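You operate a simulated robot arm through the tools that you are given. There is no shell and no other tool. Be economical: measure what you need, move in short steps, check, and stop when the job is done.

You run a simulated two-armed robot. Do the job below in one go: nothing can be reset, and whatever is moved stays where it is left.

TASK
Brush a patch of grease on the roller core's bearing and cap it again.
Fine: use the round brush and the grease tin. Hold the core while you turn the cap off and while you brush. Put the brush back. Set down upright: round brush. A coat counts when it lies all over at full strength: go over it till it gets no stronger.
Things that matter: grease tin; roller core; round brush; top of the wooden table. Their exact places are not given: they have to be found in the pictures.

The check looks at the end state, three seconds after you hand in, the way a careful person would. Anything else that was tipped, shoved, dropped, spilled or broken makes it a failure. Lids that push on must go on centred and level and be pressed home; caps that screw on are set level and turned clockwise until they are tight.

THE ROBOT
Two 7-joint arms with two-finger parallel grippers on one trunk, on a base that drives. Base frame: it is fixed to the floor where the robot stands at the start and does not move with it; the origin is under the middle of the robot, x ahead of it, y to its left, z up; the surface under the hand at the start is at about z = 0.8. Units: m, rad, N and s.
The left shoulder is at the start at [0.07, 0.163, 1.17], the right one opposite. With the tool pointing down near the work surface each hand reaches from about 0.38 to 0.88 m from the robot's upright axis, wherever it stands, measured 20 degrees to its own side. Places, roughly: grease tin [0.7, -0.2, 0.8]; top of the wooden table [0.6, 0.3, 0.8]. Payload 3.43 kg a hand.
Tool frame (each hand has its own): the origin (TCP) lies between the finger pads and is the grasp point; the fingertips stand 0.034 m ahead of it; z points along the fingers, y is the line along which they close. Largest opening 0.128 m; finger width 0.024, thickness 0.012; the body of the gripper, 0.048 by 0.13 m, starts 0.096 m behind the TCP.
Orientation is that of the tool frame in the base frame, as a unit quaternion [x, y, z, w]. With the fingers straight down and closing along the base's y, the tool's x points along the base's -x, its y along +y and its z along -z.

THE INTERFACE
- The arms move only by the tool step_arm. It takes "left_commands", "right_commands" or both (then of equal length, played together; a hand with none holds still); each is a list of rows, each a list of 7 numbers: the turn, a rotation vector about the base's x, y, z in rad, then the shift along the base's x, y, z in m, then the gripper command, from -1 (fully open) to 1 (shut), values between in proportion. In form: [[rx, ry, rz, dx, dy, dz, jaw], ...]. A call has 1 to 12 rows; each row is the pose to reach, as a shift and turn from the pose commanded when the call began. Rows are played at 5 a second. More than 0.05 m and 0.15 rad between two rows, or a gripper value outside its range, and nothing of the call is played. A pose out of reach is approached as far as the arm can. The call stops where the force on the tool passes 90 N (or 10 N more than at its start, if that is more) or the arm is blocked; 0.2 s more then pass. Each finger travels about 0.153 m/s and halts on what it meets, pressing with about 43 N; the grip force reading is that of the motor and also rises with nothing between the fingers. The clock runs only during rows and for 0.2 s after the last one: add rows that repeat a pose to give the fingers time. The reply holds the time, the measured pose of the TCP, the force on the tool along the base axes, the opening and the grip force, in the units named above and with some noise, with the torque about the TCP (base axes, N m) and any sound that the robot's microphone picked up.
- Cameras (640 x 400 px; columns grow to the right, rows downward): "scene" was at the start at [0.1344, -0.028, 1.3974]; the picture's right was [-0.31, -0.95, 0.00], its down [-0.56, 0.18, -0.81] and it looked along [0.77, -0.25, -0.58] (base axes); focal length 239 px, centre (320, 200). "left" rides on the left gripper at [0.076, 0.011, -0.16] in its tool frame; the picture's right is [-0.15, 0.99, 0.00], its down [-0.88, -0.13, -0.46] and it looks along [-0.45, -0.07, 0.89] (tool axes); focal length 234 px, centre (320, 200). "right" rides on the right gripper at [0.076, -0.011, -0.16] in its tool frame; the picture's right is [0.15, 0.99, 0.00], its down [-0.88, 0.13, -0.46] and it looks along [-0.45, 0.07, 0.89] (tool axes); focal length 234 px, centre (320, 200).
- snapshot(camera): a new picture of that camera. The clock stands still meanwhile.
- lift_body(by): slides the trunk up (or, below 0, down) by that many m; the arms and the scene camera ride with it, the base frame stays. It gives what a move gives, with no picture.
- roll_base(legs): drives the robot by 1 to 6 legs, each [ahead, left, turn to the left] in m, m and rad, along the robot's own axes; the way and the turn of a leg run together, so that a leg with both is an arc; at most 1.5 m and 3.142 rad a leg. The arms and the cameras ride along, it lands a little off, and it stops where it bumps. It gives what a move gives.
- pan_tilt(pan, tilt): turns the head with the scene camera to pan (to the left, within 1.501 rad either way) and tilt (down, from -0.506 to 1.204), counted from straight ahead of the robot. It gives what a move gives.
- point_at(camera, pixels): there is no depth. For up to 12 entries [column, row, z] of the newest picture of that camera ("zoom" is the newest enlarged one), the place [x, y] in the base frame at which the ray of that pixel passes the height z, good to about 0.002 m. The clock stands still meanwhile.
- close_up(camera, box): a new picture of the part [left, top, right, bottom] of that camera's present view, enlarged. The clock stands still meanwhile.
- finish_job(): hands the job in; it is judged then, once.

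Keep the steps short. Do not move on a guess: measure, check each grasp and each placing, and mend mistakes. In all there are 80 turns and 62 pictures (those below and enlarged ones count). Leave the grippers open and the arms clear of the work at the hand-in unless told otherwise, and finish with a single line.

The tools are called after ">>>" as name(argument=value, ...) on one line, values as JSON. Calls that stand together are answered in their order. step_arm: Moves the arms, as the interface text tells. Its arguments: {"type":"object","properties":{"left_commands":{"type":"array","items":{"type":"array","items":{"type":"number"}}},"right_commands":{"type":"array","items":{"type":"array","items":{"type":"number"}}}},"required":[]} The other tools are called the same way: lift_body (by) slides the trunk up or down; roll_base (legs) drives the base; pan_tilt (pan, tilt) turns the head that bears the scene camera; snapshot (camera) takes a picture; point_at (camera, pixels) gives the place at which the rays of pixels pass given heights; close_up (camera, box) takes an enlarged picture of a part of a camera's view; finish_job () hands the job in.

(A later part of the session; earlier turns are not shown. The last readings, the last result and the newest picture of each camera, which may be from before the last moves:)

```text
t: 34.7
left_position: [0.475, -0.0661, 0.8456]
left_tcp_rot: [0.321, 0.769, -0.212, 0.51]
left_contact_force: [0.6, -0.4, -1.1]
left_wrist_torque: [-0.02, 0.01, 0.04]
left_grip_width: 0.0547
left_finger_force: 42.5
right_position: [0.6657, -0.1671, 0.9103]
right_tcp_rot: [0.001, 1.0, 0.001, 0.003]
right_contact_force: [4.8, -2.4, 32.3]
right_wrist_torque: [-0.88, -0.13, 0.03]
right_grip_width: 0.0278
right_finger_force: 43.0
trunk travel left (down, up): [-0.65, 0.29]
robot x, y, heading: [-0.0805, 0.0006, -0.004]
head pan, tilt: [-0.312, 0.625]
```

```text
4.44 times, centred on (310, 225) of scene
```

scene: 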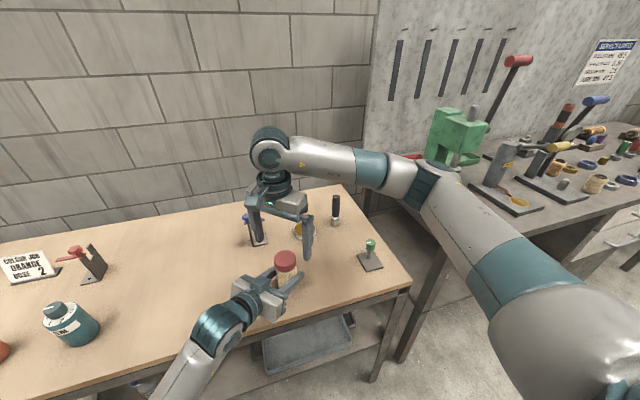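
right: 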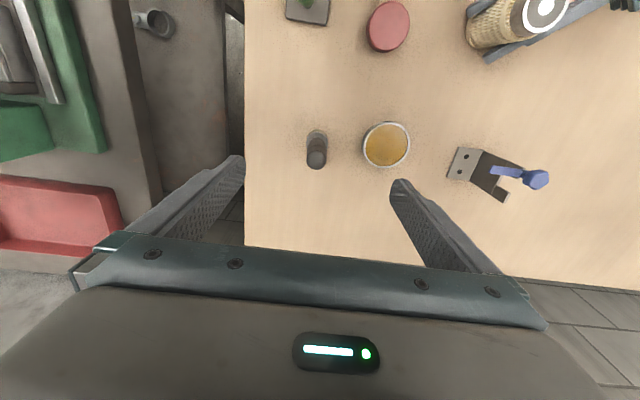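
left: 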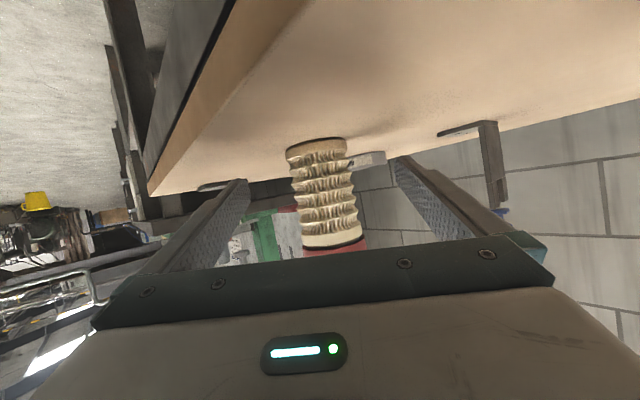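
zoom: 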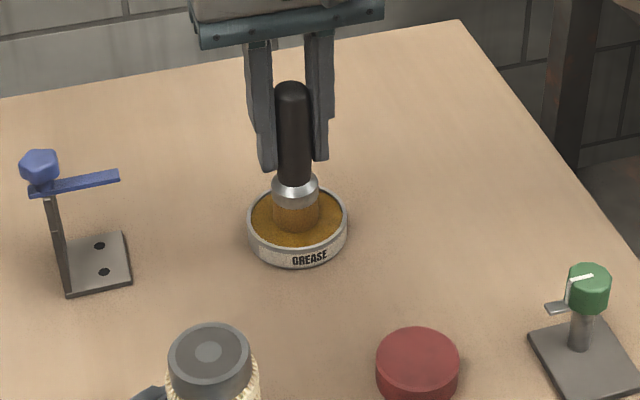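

Bristles meet the grease at z≈0.816 (32 N) and have taken its colour. I lift them straight out and carry the brush to a spot just beside and above the core, to look.

>>> step_arm(right_commands=[[0, 0, 0, 0, 0, 0.004, 1], [0, 0, 0, 0, 0, 0.03, 1], [0, 0, 0, 0, 0, 0.075, 1], [0, 0, 0, 0, 0, 0.12, 1], [0, 0, 0, -0.04, 0.015, 0.13, 1], [0, 0, 0, -0.08, 0.03, 0.13, 1], [0, 0, 0, -0.12, 0.05, 0.13, 1], [0, 0, 0, -0.12, 0.05, 0.13, 1]])

>>> close_up(camera="scene", box=[250, 200, 350, 290])

>>> close_up(camera="scene", box=[265, 244, 305, 276])

```text
t: 36.5
left_position: [0.4784, -0.0675, 0.8428]
left_tcp_rot: [0.322, 0.77, -0.212, 0.508]
left_contact_force: [-0.7, -1.2, 0.1]
left_wrist_torque: [0.03, 0.03, -0.03]
left_grip_width: 0.0544
left_finger_force: 43.3
right_position: [0.5477, -0.1187, 1.0374]
right_tcp_rot: [0.001, 1.0, 0.0, -0.001]
right_contact_force: [0.1, 0.8, -1.0]
right_wrist_torque: [0.06, -0.01, -0.02]
right_grip_width: 0.0276
right_finger_force: 42.9
trunk travel left (down, up): [-0.65, 0.29]
robot x, y, heading: [-0.0849, 0.0006, -0.001]
head pan, tilt: [-0.312, 0.625]
```

```text
4.44 times, centred on (300, 245) of scene
```

zoom: 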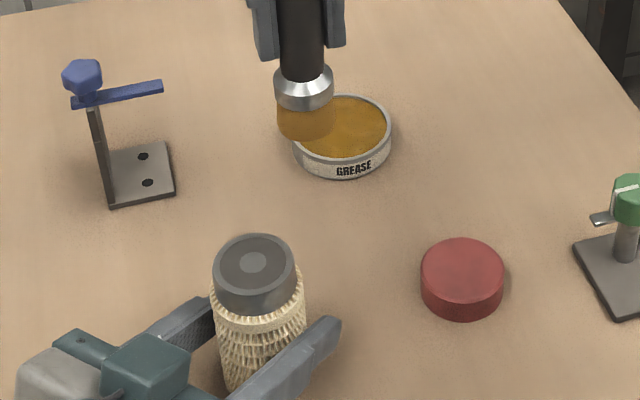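

```text
12.50 times, centred on (285, 260) of scene
```

zoom: 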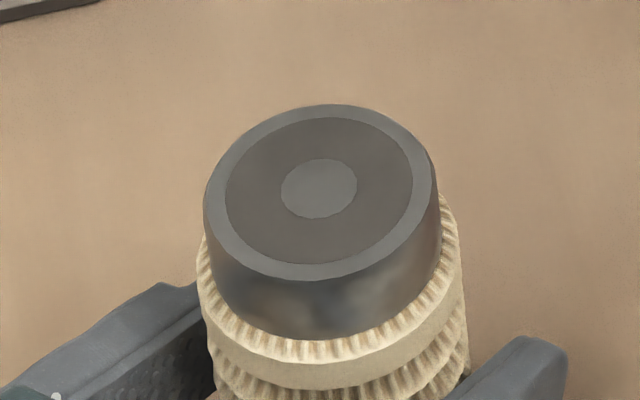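

The bearing is the dark disc (Ø≈0.041) in the end face. I measure the face's centre and height.

>>> point_at(camera="zoom", pixels=[[320, 190, 0.895], [320, 190, 0.905], [320, 190, 0.915], [226, 197, 0.905], [413, 183, 0.905], [204, 200, 0.905], [434, 180, 0.905]])

>>> snapshot(camera="right")

```text
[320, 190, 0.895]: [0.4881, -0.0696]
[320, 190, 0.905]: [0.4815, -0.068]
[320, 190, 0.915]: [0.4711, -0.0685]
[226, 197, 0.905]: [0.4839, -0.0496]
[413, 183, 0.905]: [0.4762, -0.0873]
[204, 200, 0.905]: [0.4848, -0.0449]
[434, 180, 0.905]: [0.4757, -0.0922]
```

```text
33 pictures are left
```

right: 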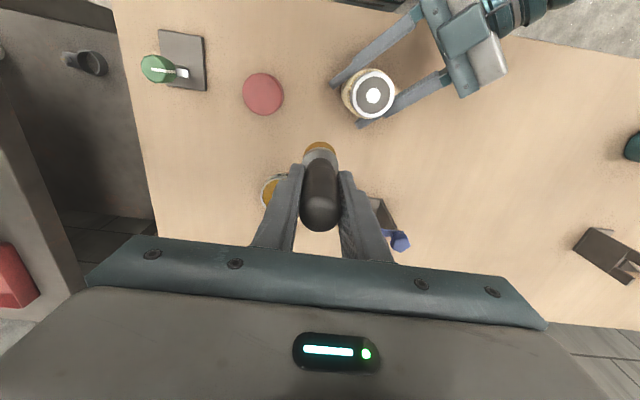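

Disc centre is (0.479,-0.068), radius 0.019, height ≈0.907, so the brush should touch at TCP z≈1.001. I move above it and lower gently.

>>> step_arm(right_commands=[[0, 0, 0, -0.035, 0.025, 0, 1], [0, 0, 0, -0.069, 0.051, 0, 1], [0, 0, 0, -0.069, 0.051, -0.015, 1], [0, 0, 0, -0.069, 0.051, -0.028, 1], [0, 0, 0, -0.069, 0.051, -0.034, 1], [0, 0, 0, -0.069, 0.051, -0.034, 1]])

>>> close_up(camera="scene", box=[245, 210, 325, 282])

```text
t: 37.9
left_position: [0.4779, -0.0668, 0.8429]
left_tcp_rot: [0.323, 0.769, -0.214, 0.508]
left_contact_force: [-0.6, -0.5, 0.3]
left_wrist_torque: [0.0, 0.05, -0.02]
left_grip_width: 0.0548
left_finger_force: 43.2
right_position: [0.4785, -0.0671, 1.0012]
right_tcp_rot: [0.0, 1.0, 0.0, 0.0]
right_contact_force: [0.0, -0.4, -0.3]
right_wrist_torque: [-0.04, 0.02, -0.03]
right_grip_width: 0.0278
right_finger_force: 43.0
trunk travel left (down, up): [-0.65, 0.29]
robot x, y, heading: [-0.0757, -0.0021, 0.001]
head pan, tilt: [-0.312, 0.625]
```

```text
5.56 times, centred on (285, 246) of scene
```

zoom: 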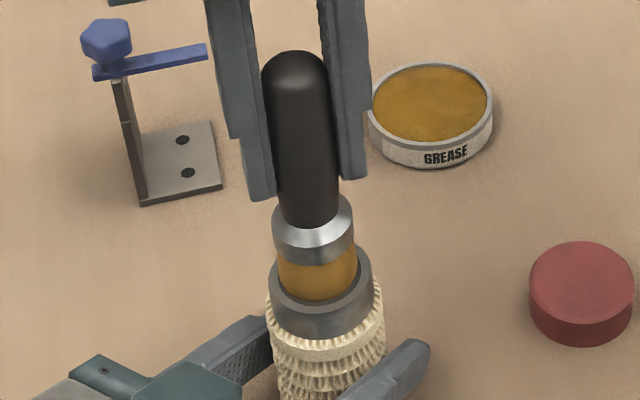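

It's almost touching, with no force yet. I go down 3 mm more.

>>> step_arm(right_commands=[[0, 0, 0, 0, 0, -0.002, 1], [0, 0, 0, 0, 0, -0.003, 1], [0, 0, 0, 0, 0, -0.003, 1]])

```text
t: 38.7
left_position: [0.4767, -0.0661, 0.8429]
left_tcp_rot: [0.322, 0.771, -0.212, 0.508]
left_contact_force: [5.2, 1.0, -4.8]
left_wrist_torque: [0.0, -0.05, 0.01]
left_grip_width: 0.0549
left_finger_force: 43.2
right_position: [0.4781, -0.0679, 1.0]
right_tcp_rot: [-0.001, 1.0, 0.0, 0.001]
right_contact_force: [0.2, -3.0, 19.0]
right_wrist_torque: [-0.43, -0.06, 0.0]
right_grip_width: 0.0278
right_finger_force: 43.0
trunk travel left (down, up): [-0.65, 0.29]
robot x, y, heading: [-0.0824, 0.0012, -0.001]
head pan, tilt: [-0.312, 0.625]
```

Contact at z=1.000 with 19 N. I ease to lighter pressure and brush in small circles (radius 5 mm) over the disc.

>>> step_arm(right_commands=[[0, 0, 0, 0.005, 0, 0.0012, 1], [0, 0, 0, 0.0035, 0.0035, 0.0012, 1], [0, 0, 0, 0, 0.005, 0.0012, 1], [0, 0, 0, -0.0035, 0.0035, 0.0012, 1], [0, 0, 0, -0.005, 0, 0.0012, 1], [0, 0, 0, -0.0035, -0.0035, 0.0012, 1], [0, 0, 0, 0, -0.005, 0.0012, 1], [0, 0, 0, 0.0035, -0.0035, 0.0012, 1], [0, 0, 0, 0.005, 0, 0.0012, 1], [0, 0, 0, -0.005, 0, 0.0012, 1], [0, 0, 0, 0, 0.005, 0.0012, 1], [0, 0, 0, 0, -0.005, 0.0012, 1]])

>>> step_arm(right_commands=[[0, 0, 0, 0, 0.005, 0, 1], [0, 0, 0, 0, 0.005, 0.03, 1], [0, 0, 0, 0.04, -0.02, 0.04, 1], [0, 0, 0, 0.08, -0.04, 0.04, 1], [0, 0, 0, 0.08, -0.04, 0.04, 1]])

>>> close_up(camera="scene", box=[265, 244, 305, 276])

```text
t: 41.3
left_position: [0.4772, -0.0685, 0.8431]
left_tcp_rot: [0.323, 0.77, -0.212, 0.507]
left_contact_force: [0.4, -0.6, 1.0]
left_wrist_torque: [0.06, 0.02, 0.0]
left_grip_width: 0.055
left_finger_force: 43.7
right_position: [0.4777, -0.0719, 0.9993]
right_tcp_rot: [0.0, 1.0, 0.0, 0.0]
right_contact_force: [0.5, -1.1, 0.7]
right_wrist_torque: [0.06, -0.02, 0.0]
right_grip_width: 0.0278
right_finger_force: 43.5
trunk travel left (down, up): [-0.65, 0.29]
robot x, y, heading: [-0.0794, -0.0027, -0.001]
head pan, tilt: [-0.312, 0.625]
```

```text
t: 42.5
left_position: [0.4773, -0.0669, 0.8433]
left_tcp_rot: [0.321, 0.771, -0.211, 0.507]
left_contact_force: [0.1, 0.3, 0.3]
left_wrist_torque: [0.01, 0.08, 0.0]
left_grip_width: 0.0548
left_finger_force: 42.9
right_position: [0.5583, -0.1132, 1.0396]
right_tcp_rot: [0.0, 1.0, -0.001, 0.0]
right_contact_force: [0.0, -0.4, -0.8]
right_wrist_torque: [-0.03, 0.03, -0.01]
right_grip_width: 0.0277
right_finger_force: 42.5
trunk travel left (down, up): [-0.65, 0.29]
robot x, y, heading: [-0.0779, 0.0022, 0.004]
head pan, tilt: [-0.312, 0.625]
```

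```text
12.50 times, centred on (285, 260) of scene
```

zoom: 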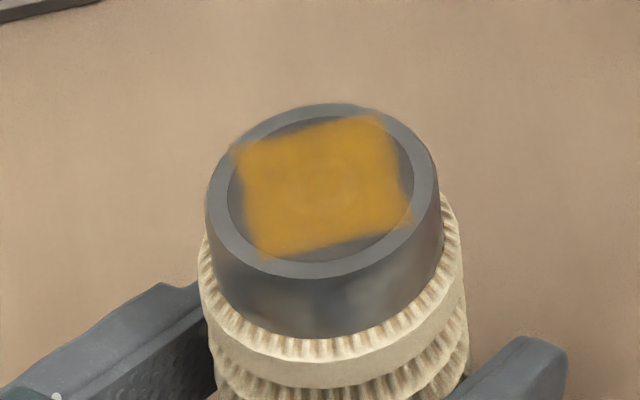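

The grease lies as a roughly square patch, with soft edges. I re-dip and go over it again more widely until it stops growing or darkening. First the dip.

>>> step_arm(right_commands=[[0, 0, 0, 0.036, -0.018, 0, 1], [0, 0, 0, 0.073, -0.037, 0, 1], [0, 0, 0, 0.109, -0.055, 0, 1], [0, 0, 0, 0.109, -0.055, -0.045, 1], [0, 0, 0, 0.109, -0.055, -0.09, 1], [0, 0, 0, 0.109, -0.055, -0.12, 1], [0, 0, 0, 0.109, -0.055, -0.13, 1], [0, 0, 0, 0.109, -0.055, -0.131, 1], [0, 0, 0, 0.109, -0.055, -0.12, 1], [0, 0, 0, 0.109, -0.055, -0.08, 1], [0, 0, 0, 0.109, -0.055, -0.035, 1], [0, 0, 0, 0.109, -0.055, 0, 1]])

>>> step_arm(right_commands=[[0, 0, 0, -0.045, 0.025, 0, 1], [0, 0, 0, -0.09, 0.05, 0, 1], [0, 0, 0, -0.135, 0.075, 0, 1], [0, 0, 0, -0.188, 0.101, -0.0, 1], [0, 0, 0, -0.188, 0.101, -0.03, 1], [0, 0, 0, -0.188, 0.101, -0.04, 1], [0, 0, 0, -0.188, 0.101, -0.0405, 1]])

```text
t: 45.1
left_position: [0.4767, -0.0672, 0.8428]
left_tcp_rot: [0.321, 0.77, -0.212, 0.509]
left_contact_force: [-1.4, -0.4, 1.1]
left_wrist_torque: [0.04, 0.08, 0.01]
left_grip_width: 0.055
left_finger_force: 43.5
right_position: [0.6663, -0.1671, 1.0394]
right_tcp_rot: [0.0, 1.0, -0.001, -0.001]
right_contact_force: [-0.3, 0.1, -1.1]
right_wrist_torque: [-0.09, -0.02, 0.0]
right_grip_width: 0.0276
right_finger_force: 42.7
trunk travel left (down, up): [-0.65, 0.29]
robot x, y, heading: [-0.08, 0.0012, -0.001]
head pan, tilt: [-0.312, 0.625]
```

```text
refused: row 1 steps farther than a row can; nothing moved
```

>>> step_arm(right_commands=[[0, 0, 0, -0.04, 0.02, 0, 1], [0, 0, 0, -0.08, 0.04, 0, 1], [0, 0, 0, -0.12, 0.06, 0, 1], [0, 0, 0, -0.155, 0.08, 0, 1], [0, 0, 0, -0.188, 0.1, 0, 1], [0, 0, 0, -0.188, 0.1, -0.03, 1], [0, 0, 0, -0.188, 0.1, -0.04, 1], [0, 0, 0, -0.188, 0.1, -0.0405, 1], [0, 0, 0, -0.188, 0.1, -0.0405, 1]])

```text
t: 47.1
left_position: [0.4764, -0.0664, 0.8441]
left_tcp_rot: [0.322, 0.769, -0.213, 0.509]
left_contact_force: [6.4, 0.0, -7.2]
left_wrist_torque: [0.05, 0.41, -0.08]
left_grip_width: 0.0545
left_finger_force: 42.7
right_position: [0.4801, -0.0673, 1.0031]
right_tcp_rot: [0.0, 1.0, 0.0, 0.001]
right_contact_force: [-1.6, 0.0, 32.1]
right_wrist_torque: [0.42, 0.0, -0.05]
right_grip_width: 0.0277
right_finger_force: 43.8
trunk travel left (down, up): [-0.65, 0.29]
robot x, y, heading: [-0.0781, -0.0012, -0.002]
head pan, tilt: [-0.312, 0.625]
```

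Contact at 32 N. I ease 1.5 mm and do a wider pass (±8 mm, both directions).

>>> step_arm(right_commands=[[0, 0, 0, 0.008, 0, 0.0015, 1], [0, 0, 0, 0.006, 0.006, 0.0015, 1], [0, 0, 0, 0, 0.008, 0.0015, 1], [0, 0, 0, -0.006, 0.006, 0.0015, 1], [0, 0, 0, -0.008, 0, 0.0015, 1], [0, 0, 0, -0.006, -0.006, 0.0012, 1], [0, 0, 0, 0, -0.008, 0.0012, 1], [0, 0, 0, 0.006, -0.006, 0.0012, 1], [0, 0, 0, 0.008, 0, 0.001, 1], [0, 0, 0, -0.006, 0.006, 0.001, 1], [0, 0, 0, 0.006, -0.006, 0.001, 1], [0, 0, 0, -0.006, -0.006, 0.001, 1]])

>>> step_arm(right_commands=[[0, 0, 0, 0.006, 0.006, 0, 1], [0, 0, 0, 0.012, 0.012, 0, 1], [0, 0, 0, 0.006, 0.006, 0, 1], [0, 0, 0, 0.006, 0.006, 0.03, 1], [0, 0, 0, 0.04, -0.02, 0.04, 1], [0, 0, 0, 0.08, -0.04, 0.04, 1], [0, 0, 0, 0.08, -0.04, 0.04, 1]])

>>> close_up(camera="scene", box=[265, 244, 305, 276])

```text
t: 49.7
left_position: [0.4768, -0.0669, 0.8415]
left_tcp_rot: [0.321, 0.771, -0.211, 0.508]
left_contact_force: [-1.8, 0.6, 0.0]
left_wrist_torque: [0.05, -0.06, 0.03]
left_grip_width: 0.0547
left_finger_force: 42.7
right_position: [0.4732, -0.0741, 1.0003]
right_tcp_rot: [0.0, 1.0, 0.0, -0.001]
right_contact_force: [1.5, 0.8, 2.0]
right_wrist_torque: [0.05, -0.14, -0.04]
right_grip_width: 0.0277
right_finger_force: 43.2
trunk travel left (down, up): [-0.65, 0.29]
robot x, y, heading: [-0.0798, 0.0012, 0.0]
head pan, tilt: [-0.312, 0.625]
```

```text
t: 51.3
left_position: [0.4777, -0.0662, 0.842]
left_tcp_rot: [0.321, 0.77, -0.212, 0.509]
left_contact_force: [0.0, -0.4, -0.5]
left_wrist_torque: [0.02, 0.04, -0.01]
left_grip_width: 0.0549
left_finger_force: 42.7
right_position: [0.5542, -0.1134, 1.0411]
right_tcp_rot: [-0.001, 1.0, 0.0, 0.0]
right_contact_force: [0.2, -0.4, -1.6]
right_wrist_torque: [-0.02, -0.02, -0.01]
right_grip_width: 0.0275
right_finger_force: 42.6
trunk travel left (down, up): [-0.65, 0.29]
robot x, y, heading: [-0.08, -0.0008, -0.001]
head pan, tilt: [-0.312, 0.625]
```

```text
12.50 times, centred on (285, 260) of scene
```

zoom: 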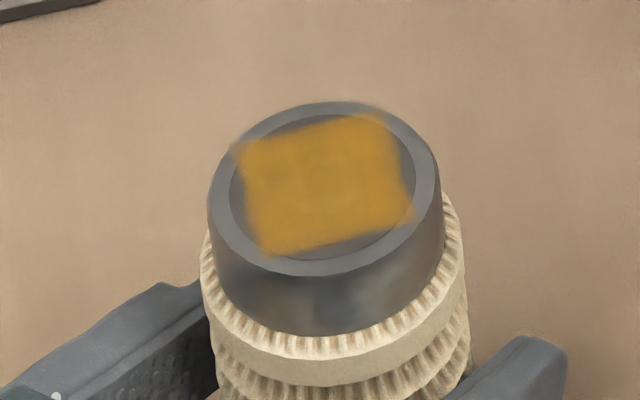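

The patch kept the same square outline and looks even. I make one more pass with fresh pressure to confirm it gets no stronger.

>>> step_arm(right_commands=[[0, 0, 0, -0.037, 0.023, 0, 1], [0, 0, 0, -0.074, 0.046, 0, 1], [0, 0, 0, -0.074, 0.046, -0.035, 1], [0, 0, 0, -0.074, 0.046, -0.0395, 1], [0, 0, 0, -0.066, 0.046, -0.0395, 1], [0, 0, 0, -0.068, 0.052, -0.0395, 1], [0, 0, 0, -0.074, 0.054, -0.0395, 1], [0, 0, 0, -0.08, 0.052, -0.04, 1], [0, 0, 0, -0.082, 0.046, -0.04, 1], [0, 0, 0, -0.08, 0.04, -0.04, 1], [0, 0, 0, -0.074, 0.038, -0.04, 1], [0, 0, 0, -0.068, 0.04, -0.04, 1]])

>>> step_arm(right_commands=[[0, 0, 0, -0.006, 0.006, -0.0005, 1], [0, 0, 0, -0.014, 0.014, -0.0005, 1], [0, 0, 0, -0.014, 0, -0.0005, 1], [0, 0, 0, -0.006, 0.006, -0.0005, 1], [0, 0, 0, 0, 0.012, -0.0005, 1], [0, 0, 0, -0.006, 0.006, -0.0005, 1], [0, 0, 0, -0.006, 0.006, 0.03, 1], [0, 0, 0, 0.034, -0.02, 0.04, 1], [0, 0, 0, 0.074, -0.04, 0.04, 1], [0, 0, 0, 0.074, -0.04, 0.04, 1]])

>>> close_up(camera="scene", box=[265, 244, 305, 276])

```text
t: 53.9
left_position: [0.477, -0.0679, 0.8429]
left_tcp_rot: [0.321, 0.77, -0.212, 0.509]
left_contact_force: [1.2, 0.4, -0.8]
left_wrist_torque: [0.1, 0.01, 0.04]
left_grip_width: 0.0547
left_finger_force: 43.2
right_position: [0.4852, -0.0735, 1.0012]
right_tcp_rot: [-0.001, 1.0, 0.001, 0.0]
right_contact_force: [-0.8, -0.2, 2.4]
right_wrist_torque: [0.01, 0.0, 0.03]
right_grip_width: 0.0276
right_finger_force: 42.6
trunk travel left (down, up): [-0.65, 0.29]
robot x, y, heading: [-0.0796, -0.0014, -0.005]
head pan, tilt: [-0.312, 0.625]
```

```text
t: 56.1
left_position: [0.4776, -0.0675, 0.8431]
left_tcp_rot: [0.321, 0.77, -0.212, 0.509]
left_contact_force: [-0.2, 1.6, 1.6]
left_wrist_torque: [0.03, -0.08, 0.02]
left_grip_width: 0.0548
left_finger_force: 42.8
right_position: [0.5593, -0.1125, 1.0404]
right_tcp_rot: [0.0, 1.0, 0.001, 0.0]
right_contact_force: [-0.4, 1.1, -0.9]
right_wrist_torque: [-0.01, -0.03, 0.02]
right_grip_width: 0.0275
right_finger_force: 43.1
trunk travel left (down, up): [-0.65, 0.29]
robot x, y, heading: [-0.0816, 0.0013, 0.002]
head pan, tilt: [-0.312, 0.625]
```

```text
12.50 times, centred on (285, 260) of scene
```

zoom: 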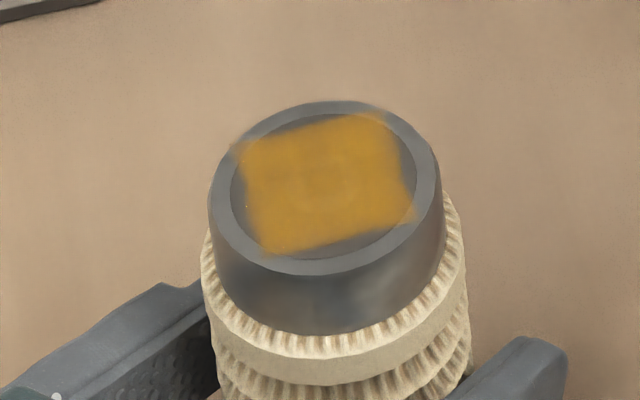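

Unchanged, so the coat is at full strength. The brush goes back to its place at (0.678,-0.288), stopping 5 mm above the table.

>>> step_arm(right_commands=[[0, 0, 0, 0.024, -0.035, 0, 1], [0, 0, 0, 0.048, -0.07, 0, 1], [0, 0, 0, 0.072, -0.105, 0, 1], [0, 0, 0, 0.096, -0.14, 0, 1], [0, 0, 0, 0.119, -0.176, 0, 1], [0, 0, 0, 0.119, -0.176, -0.045, 1], [0, 0, 0, 0.119, -0.176, -0.09, 1], [0, 0, 0, 0.119, -0.176, -0.13, 1], [0, 0, 0, 0.119, -0.176, -0.14, 1], [0, 0, 0, 0.119, -0.176, -0.14, 1]])

>>> step_arm(right_commands=[[0, 0, 0, 0, 0, -0.002, 1], [0, 0, 0, 0, 0, -0.004, 1], [0, 0, 0, 0, 0, -0.0055, 1], [0, 0, 0, 0, 0, -0.0055, 1]])

```text
t: 58.3
left_position: [0.4774, -0.0669, 0.8416]
left_tcp_rot: [0.322, 0.771, -0.212, 0.508]
left_contact_force: [0.9, 0.9, 0.7]
left_wrist_torque: [0.03, -0.05, 0.01]
left_grip_width: 0.0546
left_finger_force: 42.8
right_position: [0.6773, -0.2908, 0.8998]
right_tcp_rot: [0.0, 1.0, 0.0, 0.001]
right_contact_force: [0.2, -0.7, -1.7]
right_wrist_torque: [0.01, 0.0, -0.01]
right_grip_width: 0.0274
right_finger_force: 43.3
trunk travel left (down, up): [-0.65, 0.29]
robot x, y, heading: [-0.08, 0.0011, 0.006]
head pan, tilt: [-0.312, 0.625]
```

```text
t: 59.3
left_position: [0.477, -0.0674, 0.8422]
left_tcp_rot: [0.321, 0.771, -0.211, 0.508]
left_contact_force: [0.2, 1.0, 0.4]
left_wrist_torque: [0.04, -0.06, 0.02]
left_grip_width: 0.0548
left_finger_force: 43.1
right_position: [0.6783, -0.2904, 0.8942]
right_tcp_rot: [0.0, 1.0, 0.0, 0.0]
right_contact_force: [-0.9, 0.8, -1.1]
right_wrist_torque: [-0.02, 0.0, -0.02]
right_grip_width: 0.0274
right_finger_force: 43.1
trunk travel left (down, up): [-0.65, 0.29]
robot x, y, heading: [-0.0802, -0.0, -0.002]
head pan, tilt: [-0.312, 0.625]
```

>>> step_arm(right_commands=[[0, 0, 0, 0, 0, -0.001, 1], [0, 0, 0, 0, 0, -0.002, 1], [0, 0, 0, 0, 0, -0.002, 1]])

>>> close_up(camera="scene", box=[310, 180, 360, 240])

```text
t: 60.1
left_position: [0.4768, -0.0677, 0.8426]
left_tcp_rot: [0.322, 0.769, -0.213, 0.509]
left_contact_force: [-0.3, 0.0, -0.5]
left_wrist_torque: [0.03, 0.02, 0.01]
left_grip_width: 0.0544
left_finger_force: 42.4
right_position: [0.6783, -0.29, 0.8948]
right_tcp_rot: [-0.001, 1.0, 0.0, 0.0]
right_contact_force: [0.6, -1.0, 7.4]
right_wrist_torque: [-0.13, -0.17, -0.03]
right_grip_width: 0.0274
right_finger_force: 42.9
trunk travel left (down, up): [-0.65, 0.29]
robot x, y, heading: [-0.0808, -0.0015, -0.003]
head pan, tilt: [-0.312, 0.625]
```

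```text
6.67 times, centred on (335, 210) of scene
```

zoom: 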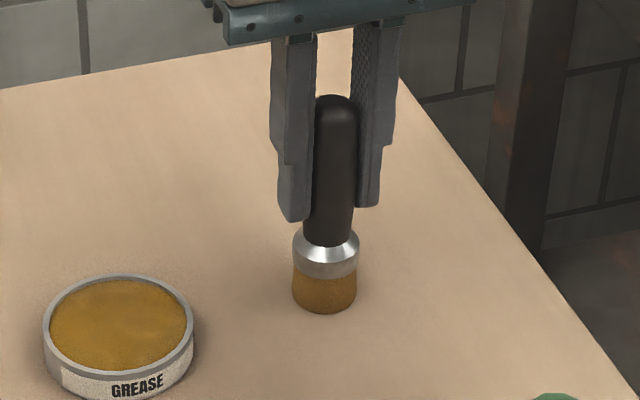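

Brush touches the table with 7 N and looks upright. I open gently and then rise straight up.

>>> step_arm(right_commands=[[0, 0, 0, 0, 0, 0.0005, 0.5], [0, 0, 0, 0, 0, 0.0005, 0.3], [0, 0, 0, 0, 0, 0.0005, 0], [0, 0, 0, 0, 0, 0.0005, -0.5], [0, 0, 0, 0, 0, 0.0005, -0.5], [0, 0, 0, 0, 0, 0.04, -0.5], [0, 0, 0, 0, 0, 0.085, -0.5], [0, 0, 0, 0, 0, 0.13, -0.5]])

>>> step_arm(right_commands=[[0, 0, 0.1, -0.04, 0.015, 0, -0.5], [0, 0, 0.2, -0.08, 0.035, 0, -0.5], [0, 0, 0.3, -0.12, 0.055, 0, -0.5], [0, 0, 0.4, -0.15, 0.07, -0.02, -0.5], [0, 0, 0.5, -0.178, 0.078, -0.05, -0.5], [0, 0, 0.6, -0.178, 0.078, -0.08, -0.5], [0, 0, 0.6, -0.178, 0.078, -0.1, -0.5]])

>>> close_up(camera="scene", box=[255, 190, 385, 290])

>>> snapshot(camera="right")

```text
t: 61.9
left_position: [0.4772, -0.0675, 0.842]
left_tcp_rot: [0.322, 0.77, -0.213, 0.508]
left_contact_force: [-0.2, 1.4, -0.4]
left_wrist_torque: [0.02, 0.02, -0.01]
left_grip_width: 0.0547
left_finger_force: 42.9
right_position: [0.6767, -0.2888, 1.0228]
right_tcp_rot: [0.0, 1.0, -0.001, 0.0]
right_contact_force: [-0.5, -0.3, -0.5]
right_wrist_torque: [0.0, 0.01, 0.01]
right_grip_width: 0.0961
right_finger_force: 0.2
trunk travel left (down, up): [-0.65, 0.29]
robot x, y, heading: [-0.0783, -0.0015, 0.001]
head pan, tilt: [-0.312, 0.625]
```

```text
t: 63.5
left_position: [0.4779, -0.0666, 0.8416]
left_tcp_rot: [0.322, 0.771, -0.211, 0.508]
left_contact_force: [0.9, 0.5, -0.6]
left_wrist_torque: [-0.03, 0.0, -0.03]
left_grip_width: 0.0546
left_finger_force: 43.2
right_position: [0.4996, -0.2107, 0.922]
right_tcp_rot: [-0.295, 0.955, 0.001, 0.0]
right_contact_force: [-0.5, 0.7, -0.8]
right_wrist_torque: [-0.01, -0.01, -0.01]
right_grip_width: 0.0961
right_finger_force: 0.1
trunk travel left (down, up): [-0.65, 0.29]
robot x, y, heading: [-0.0761, 0.0023, -0.001]
head pan, tilt: [-0.312, 0.625]
```

```text
4.00 times, centred on (320, 240) of scene
```

zoom: 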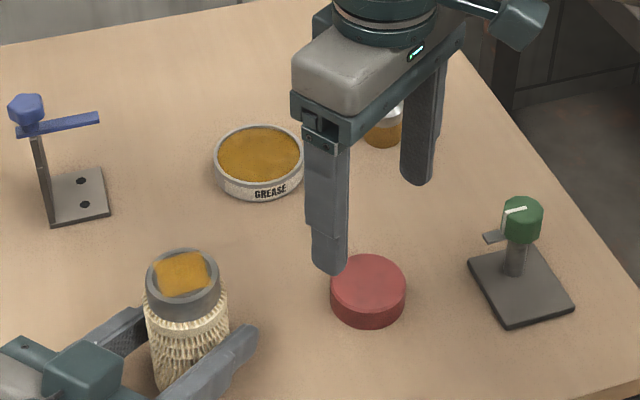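

```text
26 pictures are left
```

right: 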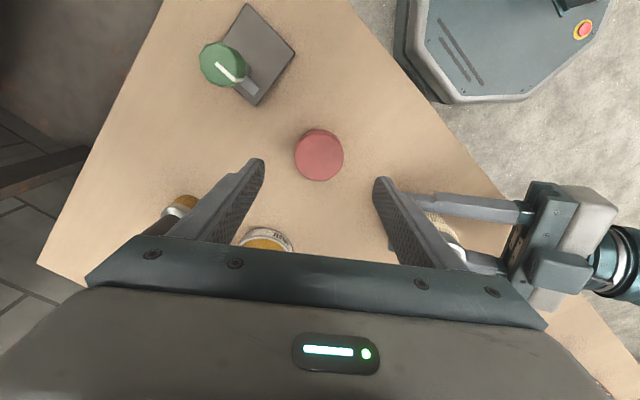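

Brush stands upright in place. The right hand is over the cap, so I turn 0.3 rad more for clockwise room, go down to z≈0.837 and grip the cap.

>>> step_arm(right_commands=[[0, 0, 0.15, 0.001, 0, -0.02, -0.5], [0, 0, 0.3, 0.001, 0, -0.045, -0.5], [0, 0, 0.3, 0.001, 0, -0.075, -0.5], [0, 0, 0.3, 0.001, 0, -0.085, -0.5], [0, 0, 0.3, 0.001, 0, -0.085, -0.5], [0, 0, 0.3, 0.001, 0, -0.085, -0.1], [0, 0, 0.3, 0.001, 0, -0.085, 0.2], [0, 0, 0.3, 0.001, 0, -0.085, 1], [0, 0, 0.3, 0.001, 0, -0.085, 1]])

>>> snapshot(camera="right")

```text
t: 65.5
left_position: [0.4772, -0.0677, 0.842]
left_tcp_rot: [0.321, 0.77, -0.212, 0.509]
left_contact_force: [0.1, 0.0, -0.2]
left_wrist_torque: [0.01, 0.03, 0.02]
left_grip_width: 0.0546
left_finger_force: 43.0
right_position: [0.5003, -0.211, 0.8388]
right_tcp_rot: [-0.435, 0.901, 0.001, 0.0]
right_contact_force: [1.6, 0.3, 0.3]
right_wrist_torque: [0.01, 0.03, -0.03]
right_grip_width: 0.0568
right_finger_force: 43.1
trunk travel left (down, up): [-0.65, 0.29]
robot x, y, heading: [-0.0777, -0.0043, -0.002]
head pan, tilt: [-0.312, 0.625]
```

```text
25 pictures are left
```

right: 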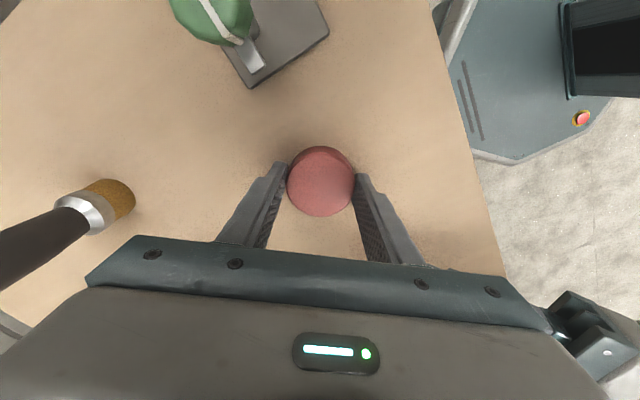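

Cap gripped at 0.0568 m. I lift it, carry it over the core and lower it to just above the seat.

>>> step_arm(right_commands=[[0, 0, 0, 0, 0, 0.045, 1], [0, 0, 0, 0, 0, 0.09, 1], [0, 0, 0, 0, 0, 0.135, 1], [0, 0, 0, 0, 0, 0.16, 1], [0, 0, 0, -0.007, 0.045, 0.16, 1], [0, 0, 0, -0.015, 0.095, 0.16, 1], [0, 0, 0, -0.0225, 0.1432, 0.16, 1], [0, 0, 0, -0.0225, 0.1432, 0.16, 1], [0, 0, 0, -0.0225, 0.1432, 0.13, 1], [0, 0, 0, -0.0225, 0.1432, 0.125, 1]])

>>> close_up(camera="scene", box=[245, 215, 325, 287])

```text
refused: row 6 steps farther than a row can; nothing moved
```

```text
5.56 times, centred on (285, 251) of scene
```

zoom: 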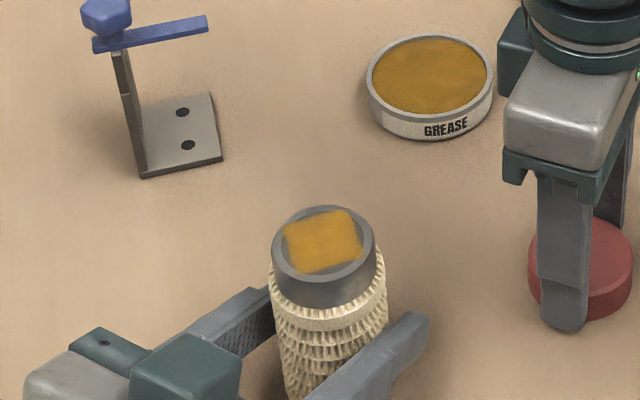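

Only a step-size refusal. I resend it with smaller steps.

>>> step_arm(right_commands=[[0, 0, 0, 0, 0, 0.045, 1], [0, 0, 0, 0, 0, 0.09, 1], [0, 0, 0, 0, 0, 0.135, 1], [0, 0, 0, 0, 0, 0.16, 1], [0, 0, 0, -0.007, 0.045, 0.16, 1], [0, 0, 0, -0.014, 0.09, 0.16, 1], [0, 0, 0, -0.02, 0.13, 0.16, 1], [0, 0, 0, -0.0225, 0.1432, 0.16, 1], [0, 0, 0, -0.0225, 0.1432, 0.16, 1], [0, 0, 0, -0.0225, 0.1432, 0.13, 1], [0, 0, 0, -0.0225, 0.1432, 0.125, 1]])

>>> close_up(camera="scene", box=[245, 215, 325, 287])

```text
t: 67.9
left_position: [0.4776, -0.0667, 0.8426]
left_tcp_rot: [0.321, 0.77, -0.212, 0.508]
left_contact_force: [-0.1, -0.3, -0.2]
left_wrist_torque: [-0.02, -0.01, -0.02]
left_grip_width: 0.0543
left_finger_force: 42.8
right_position: [0.4794, -0.066, 0.9635]
right_tcp_rot: [-0.435, 0.9, 0.001, 0.0]
right_contact_force: [-0.5, 0.3, 1.1]
right_wrist_torque: [-0.03, 0.02, 0.01]
right_grip_width: 0.057
right_finger_force: 43.9
trunk travel left (down, up): [-0.65, 0.29]
robot x, y, heading: [-0.0774, 0.0001, -0.004]
head pan, tilt: [-0.312, 0.625]
```

```text
5.56 times, centred on (285, 251) of scene
```

zoom: 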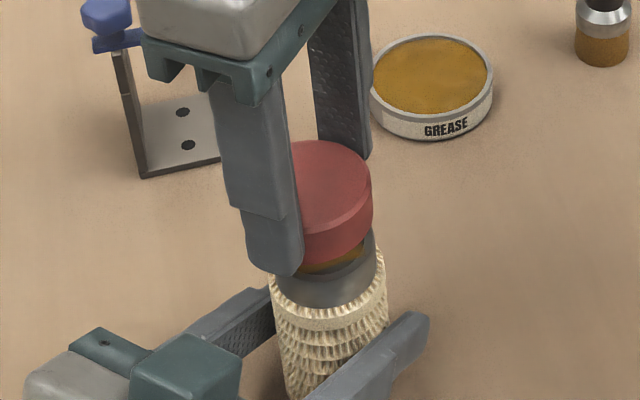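

>>> step_arm(right_commands=[[0, 0, 0, 0, 0, -0.008, 1], [0, 0, 0, 0, 0, -0.016, 1], [0, 0, 0, 0, 0, -0.024, 1], [0, 0, 0, 0, 0, -0.024, 1]])

>>> close_up(camera="scene", box=[245, 215, 325, 287])

```text
t: 68.9
left_position: [0.4754, -0.0669, 0.843]
left_tcp_rot: [0.322, 0.77, -0.212, 0.509]
left_contact_force: [10.0, -3.8, -8.8]
left_wrist_torque: [0.36, -0.19, 0.04]
left_grip_width: 0.0543
left_finger_force: 42.3
right_position: [0.4781, -0.0669, 0.9425]
right_tcp_rot: [-0.435, 0.901, 0.0, 0.003]
right_contact_force: [-2.4, -0.4, 35.9]
right_wrist_torque: [-0.72, 0.2, -0.03]
right_grip_width: 0.0572
right_finger_force: 42.6
trunk travel left (down, up): [-0.65, 0.29]
robot x, y, heading: [-0.078, -0.0, 0.002]
head pan, tilt: [-0.312, 0.625]
```

```text
5.56 times, centred on (285, 251) of scene
```

zoom: 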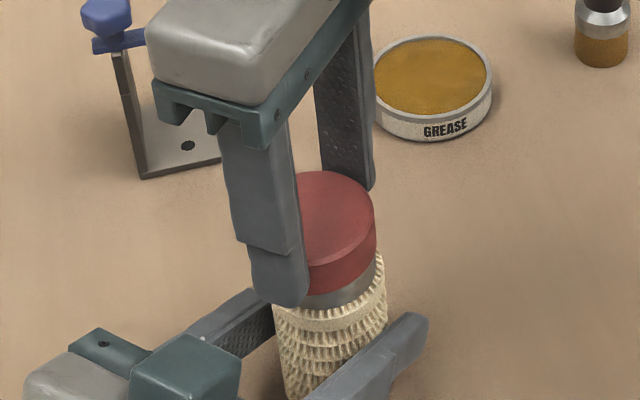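

36 N at z=0.9425 is too high to be seated. The torque (−0.72, 0.2) puts the contact on the −y side, so the cap is about 2 mm too far to +y. I raise, shift and lower again.

>>> step_arm(right_commands=[[0, 0, 0, 0, 0, 0.006, 1], [0, 0, 0, 0, 0, 0.01, 1], [0, 0, 0, -0.0006, -0.0022, 0.01, 1], [0, 0, 0, -0.0006, -0.0022, 0.006, 1], [0, 0, 0, -0.0006, -0.0022, 0.003, 1], [0, 0, 0, -0.0006, -0.0022, 0.001, 1], [0, 0, 0, -0.0006, -0.0022, 0.001, 1]])

```text
t: 70.5
left_position: [0.4771, -0.0668, 0.8416]
left_tcp_rot: [0.321, 0.77, -0.212, 0.509]
left_contact_force: [-0.8, 0.2, 1.1]
left_wrist_torque: [-0.04, -0.14, -0.01]
left_grip_width: 0.0546
left_finger_force: 43.3
right_position: [0.4783, -0.0707, 0.9397]
right_tcp_rot: [-0.434, 0.901, 0.0, 0.0]
right_contact_force: [1.2, -0.4, 0.2]
right_wrist_torque: [0.0, -0.05, 0.04]
right_grip_width: 0.0568
right_finger_force: 42.8
trunk travel left (down, up): [-0.65, 0.29]
robot x, y, heading: [-0.0804, -0.0004, 0.002]
head pan, tilt: [-0.312, 0.625]
```

No contact now at 0.9397, so it has cleared the edge. I lower slowly by another 10 mm.

>>> step_arm(right_commands=[[0, 0, 0, 0, 0, -0.003, 1], [0, 0, 0, 0, 0, -0.006, 1], [0, 0, 0, 0, 0, -0.009, 1], [0, 0, 0, 0, 0, -0.01, 1], [0, 0, 0, 0, 0, -0.01, 1]])

>>> close_up(camera="scene", box=[245, 215, 325, 287])

```text
t: 71.7
left_position: [0.4769, -0.067, 0.8442]
left_tcp_rot: [0.321, 0.77, -0.212, 0.509]
left_contact_force: [-0.5, -0.3, 2.1]
left_wrist_torque: [0.01, -0.08, -0.04]
left_grip_width: 0.0544
left_finger_force: 43.1
right_position: [0.4796, -0.0704, 0.9311]
right_tcp_rot: [-0.436, 0.9, 0.0, 0.0]
right_contact_force: [0.1, -0.6, -0.6]
right_wrist_torque: [-0.02, -0.09, 0.0]
right_grip_width: 0.0571
right_finger_force: 43.3
trunk travel left (down, up): [-0.65, 0.29]
robot x, y, heading: [-0.0802, -0.001, 0.005]
head pan, tilt: [-0.312, 0.625]
```

```text
5.56 times, centred on (285, 251) of scene
```

zoom: 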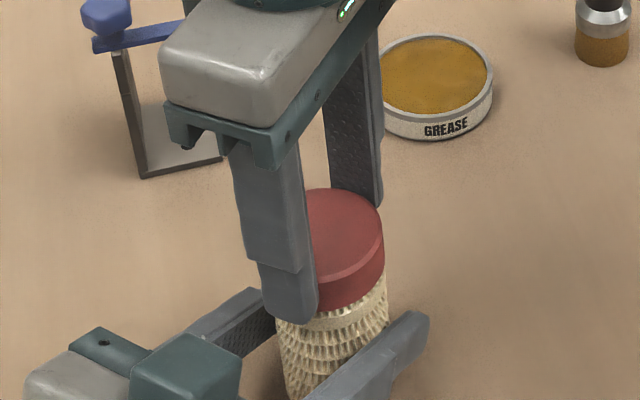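

The cap now slides over the bearing with no force. I continue down until it rests on the thread.

>>> step_arm(right_commands=[[0, 0, 0, 0, 0, -0.003, 1], [0, 0, 0, 0, 0, -0.005, 1], [0, 0, 0, 0, 0, -0.007, 1], [0, 0, 0, 0, 0, -0.008, 1], [0, 0, 0, 0, 0, -0.008, 1]])

```text
t: 72.9
left_position: [0.4763, -0.0673, 0.8434]
left_tcp_rot: [0.321, 0.771, -0.211, 0.509]
left_contact_force: [6.1, 3.7, -9.4]
left_wrist_torque: [-0.7, 0.09, -0.08]
left_grip_width: 0.0541
left_finger_force: 42.8
right_position: [0.4778, -0.0714, 0.9264]
right_tcp_rot: [-0.435, 0.901, -0.001, 0.004]
right_contact_force: [4.0, -8.4, 46.5]
right_wrist_torque: [-0.21, -0.42, -0.03]
right_grip_width: 0.057
right_finger_force: 42.6
trunk travel left (down, up): [-0.65, 0.29]
robot x, y, heading: [-0.0816, 0.0012, 0.001]
head pan, tilt: [-0.312, 0.625]
```

It rests on the thread at z≈0.926. I ease the push and turn clockwise 1.5 rad, following down slightly.

>>> step_arm(right_commands=[[0, 0, 0, 0, 0, 0.003, 1], [0, 0, -0.14, 0, 0, 0.003, 1], [0, 0, -0.28, 0, 0, 0.003, 1], [0, 0, -0.42, 0, 0, 0.003, 1], [0, 0, -0.56, 0, 0, 0.0025, 1], [0, 0, -0.7, 0, 0, 0.0025, 1], [0, 0, -0.84, 0, 0, 0.002, 1], [0, 0, -0.98, 0, 0, 0.002, 1], [0, 0, -1.12, 0, 0, 0.0015, 1], [0, 0, -1.26, 0, 0, 0.001, 1], [0, 0, -1.4, 0, 0, 0.0005, 1], [0, 0, -1.54, 0, 0, 0, 1]])

>>> close_up(camera="scene", box=[255, 225, 325, 287])

```text
t: 75.5
left_position: [0.4766, -0.0675, 0.8444]
left_tcp_rot: [0.322, 0.77, -0.213, 0.508]
left_contact_force: [5.7, -13.7, -5.4]
left_wrist_torque: [1.16, -0.28, -0.04]
left_grip_width: 0.0544
left_finger_force: 42.4
right_position: [0.4773, -0.0697, 0.9241]
right_tcp_rot: [0.315, 0.949, 0.002, -0.001]
right_contact_force: [-1.6, 18.9, 29.2]
right_wrist_torque: [0.44, 0.22, 0.01]
right_grip_width: 0.0564
right_finger_force: 43.0
trunk travel left (down, up): [-0.65, 0.29]
robot x, y, heading: [-0.0811, 0.0012, -0.0]
head pan, tilt: [-0.312, 0.625]
```

```text
6.45 times, centred on (290, 256) of scene
```

zoom: 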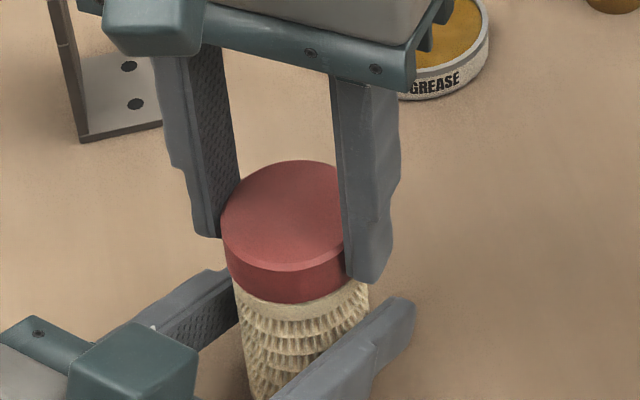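

The cap went down ~2 mm and is threading. I regrip: open, turn back, re-centre by +2 mm in y, close and turn clockwise again.

>>> step_arm(right_commands=[[0, 0, 0, 0, 0, 0.004, -0.4], [0, 0, 0.15, 0, 0.002, 0.004, -0.4], [0, 0, 0.3, 0, 0.002, 0.004, -0.4], [0, 0, 0.45, 0, 0.002, 0.004, -0.4], [0, 0, 0.6, 0, 0.002, 0.004, -0.4], [0, 0, 0.75, 0, 0.002, 0.004, -0.4], [0, 0, 0.9, 0, 0.002, 0.004, -0.4], [0, 0, 1.05, 0, 0.002, 0.004, -0.4], [0, 0, 1.2, 0, 0.002, 0.004, -0.4], [0, 0, 1.35, 0, 0.002, 0.002, -0.4], [0, 0, 1.5, 0, 0.002, 0.002, -0.4], [0, 0, 1.65, 0, 0.002, 0.002, -0.4]])

>>> close_up(camera="scene", box=[255, 225, 325, 287])

>>> step_arm(right_commands=[[0, 0, 0, 0, 0, 0, 0.3], [0, 0, 0, 0, 0, 0, 1], [0, 0, -0.15, 0, 0, 0, 1], [0, 0, -0.3, 0, 0, 0, 1], [0, 0, -0.45, 0, 0, -0.0005, 1], [0, 0, -0.6, 0, 0, -0.0005, 1], [0, 0, -0.75, 0, 0, -0.001, 1], [0, 0, -0.9, 0, 0, -0.001, 1], [0, 0, -1.05, 0, 0, -0.0015, 1], [0, 0, -1.2, 0, 0, -0.0015, 1], [0, 0, -1.35, 0, 0, -0.002, 1], [0, 0, -1.5, 0, 0, -0.002, 1]])

```text
t: 78.1
left_position: [0.4772, -0.0655, 0.8441]
left_tcp_rot: [0.321, 0.77, -0.212, 0.509]
left_contact_force: [1.2, 0.6, 5.6]
left_wrist_torque: [-0.07, -0.03, 0.02]
left_grip_width: 0.0545
left_finger_force: 43.0
right_position: [0.4779, -0.0686, 0.9253]
right_tcp_rot: [-0.485, 0.875, 0.0, 0.0]
right_contact_force: [-0.4, -0.1, -0.4]
right_wrist_torque: [0.05, 0.0, 0.02]
right_grip_width: 0.0895
right_finger_force: 0.1
trunk travel left (down, up): [-0.65, 0.29]
robot x, y, heading: [-0.0793, -0.0001, 0.001]
head pan, tilt: [-0.312, 0.625]
```

```text
6.45 times, centred on (290, 256) of scene
```

zoom: 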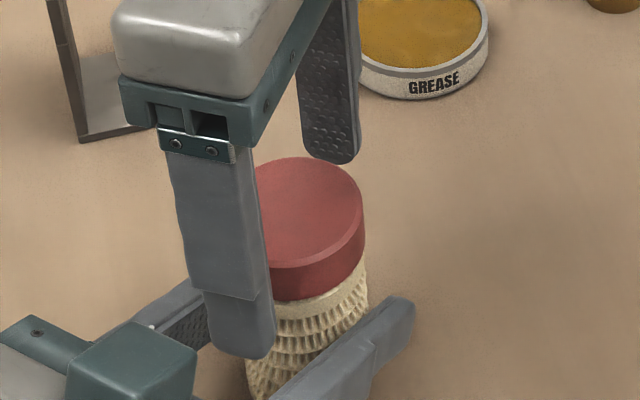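

```text
t: 80.7
left_position: [0.4758, -0.0671, 0.8431]
left_tcp_rot: [0.322, 0.77, -0.213, 0.508]
left_contact_force: [-0.5, -0.2, -2.0]
left_wrist_torque: [-0.1, 0.02, -1.16]
left_grip_width: 0.055
left_finger_force: 42.8
right_position: [0.4769, -0.0691, 0.9225]
right_tcp_rot: [0.243, 0.97, 0.0, 0.0]
right_contact_force: [-0.3, -1.0, 6.1]
right_wrist_torque: [-0.12, 0.12, 1.13]
right_grip_width: 0.0573
right_finger_force: 43.3
trunk travel left (down, up): [-0.65, 0.29]
robot x, y, heading: [-0.0776, -0.0001, -0.003]
head pan, tilt: [-0.312, 0.625]
```

The torque has built up to 1.13 N·m, so it is tightening. A little more turn will show whether it is home.

>>> step_arm(right_commands=[[0, 0, -0.1, 0, 0, 0, 1], [0, 0, -0.2, 0, 0, 0, 1], [0, 0, -0.2, 0, 0, 0, 1]])

>>> close_up(camera="scene", box=[255, 225, 325, 287])

```text
t: 81.5
left_position: [0.4771, -0.0667, 0.8424]
left_tcp_rot: [0.321, 0.771, -0.212, 0.508]
left_contact_force: [3.1, -1.1, -3.4]
left_wrist_torque: [0.25, -0.32, -0.39]
left_grip_width: 0.0547
left_finger_force: 43.3
right_position: [0.4786, -0.068, 0.9222]
right_tcp_rot: [0.339, 0.941, 0.0, 0.0]
right_contact_force: [-1.0, 2.4, 7.4]
right_wrist_torque: [-0.16, 0.36, 0.42]
right_grip_width: 0.057
right_finger_force: 43.3
trunk travel left (down, up): [-0.65, 0.29]
robot x, y, heading: [-0.0809, 0.0002, -0.002]
head pan, tilt: [-0.312, 0.625]
```

```text
6.45 times, centred on (290, 256) of scene
```

zoom: 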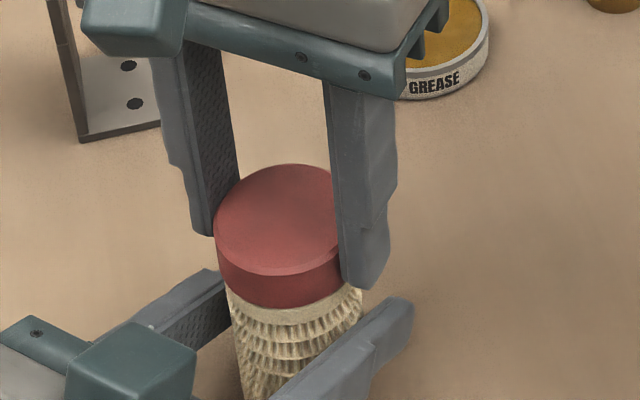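

Torque dropped, so something slipped at the limit. I open the right hand, turn it back and look at how the cap sits.

>>> step_arm(right_commands=[[0, 0, 0, 0, 0, 0, -0.4], [0, 0, 0.15, 0, 0, 0.003, -0.4], [0, 0, 0.3, 0, 0, 0.003, -0.4], [0, 0, 0.45, 0, 0, 0.003, -0.4], [0, 0, 0.6, 0, 0, 0.003, -0.4], [0, 0, 0.75, 0, 0, 0.003, -0.4], [0, 0, 0.9, 0, 0, 0.003, -0.4], [0, 0, 1.05, 0, 0, 0.003, -0.4], [0, 0, 1.2, 0, 0, 0.001, -0.4], [0, 0, 1.3, 0, 0, 0, -0.4]])

>>> close_up(camera="scene", box=[255, 225, 325, 287])

>>> snapshot(camera="left")

>>> snapshot(camera="right")

```text
t: 83.7
left_position: [0.4775, -0.0666, 0.842]
left_tcp_rot: [0.322, 0.77, -0.212, 0.508]
left_contact_force: [-0.2, 0.4, -1.0]
left_wrist_torque: [-0.01, -0.01, -0.02]
left_grip_width: 0.055
left_finger_force: 42.9
right_position: [0.4799, -0.0695, 0.9213]
right_tcp_rot: [-0.302, 0.953, 0.0, 0.001]
right_contact_force: [-0.3, -0.2, 0.6]
right_wrist_torque: [0.02, 0.03, 0.03]
right_grip_width: 0.0896
right_finger_force: 0.0
trunk travel left (down, up): [-0.65, 0.29]
robot x, y, heading: [-0.0806, -0.0017, 0.003]
head pan, tilt: [-0.312, 0.625]
```

```text
6.45 times, centred on (290, 256) of scene
```

zoom: 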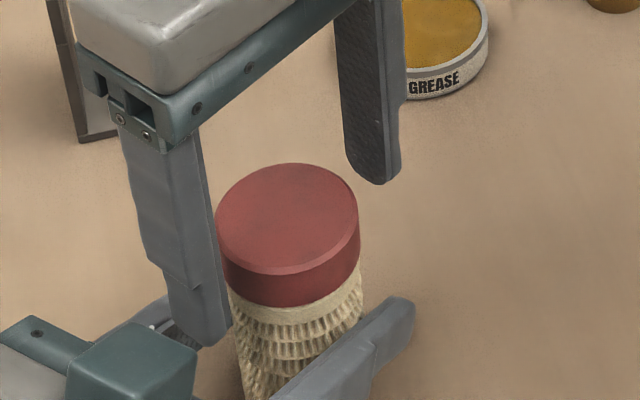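

```text
16 pictures are left
```

left: 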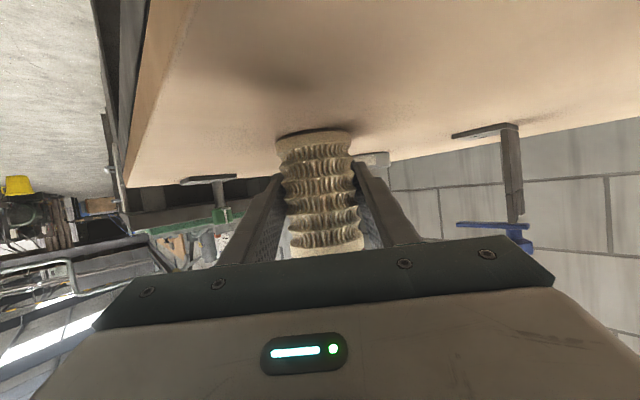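

```text
15 pictures are left
```

right: 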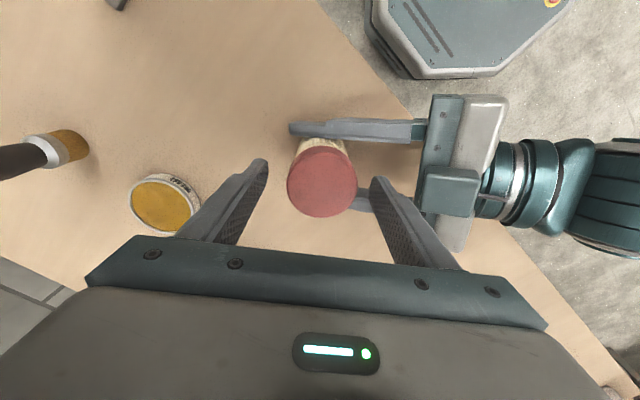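

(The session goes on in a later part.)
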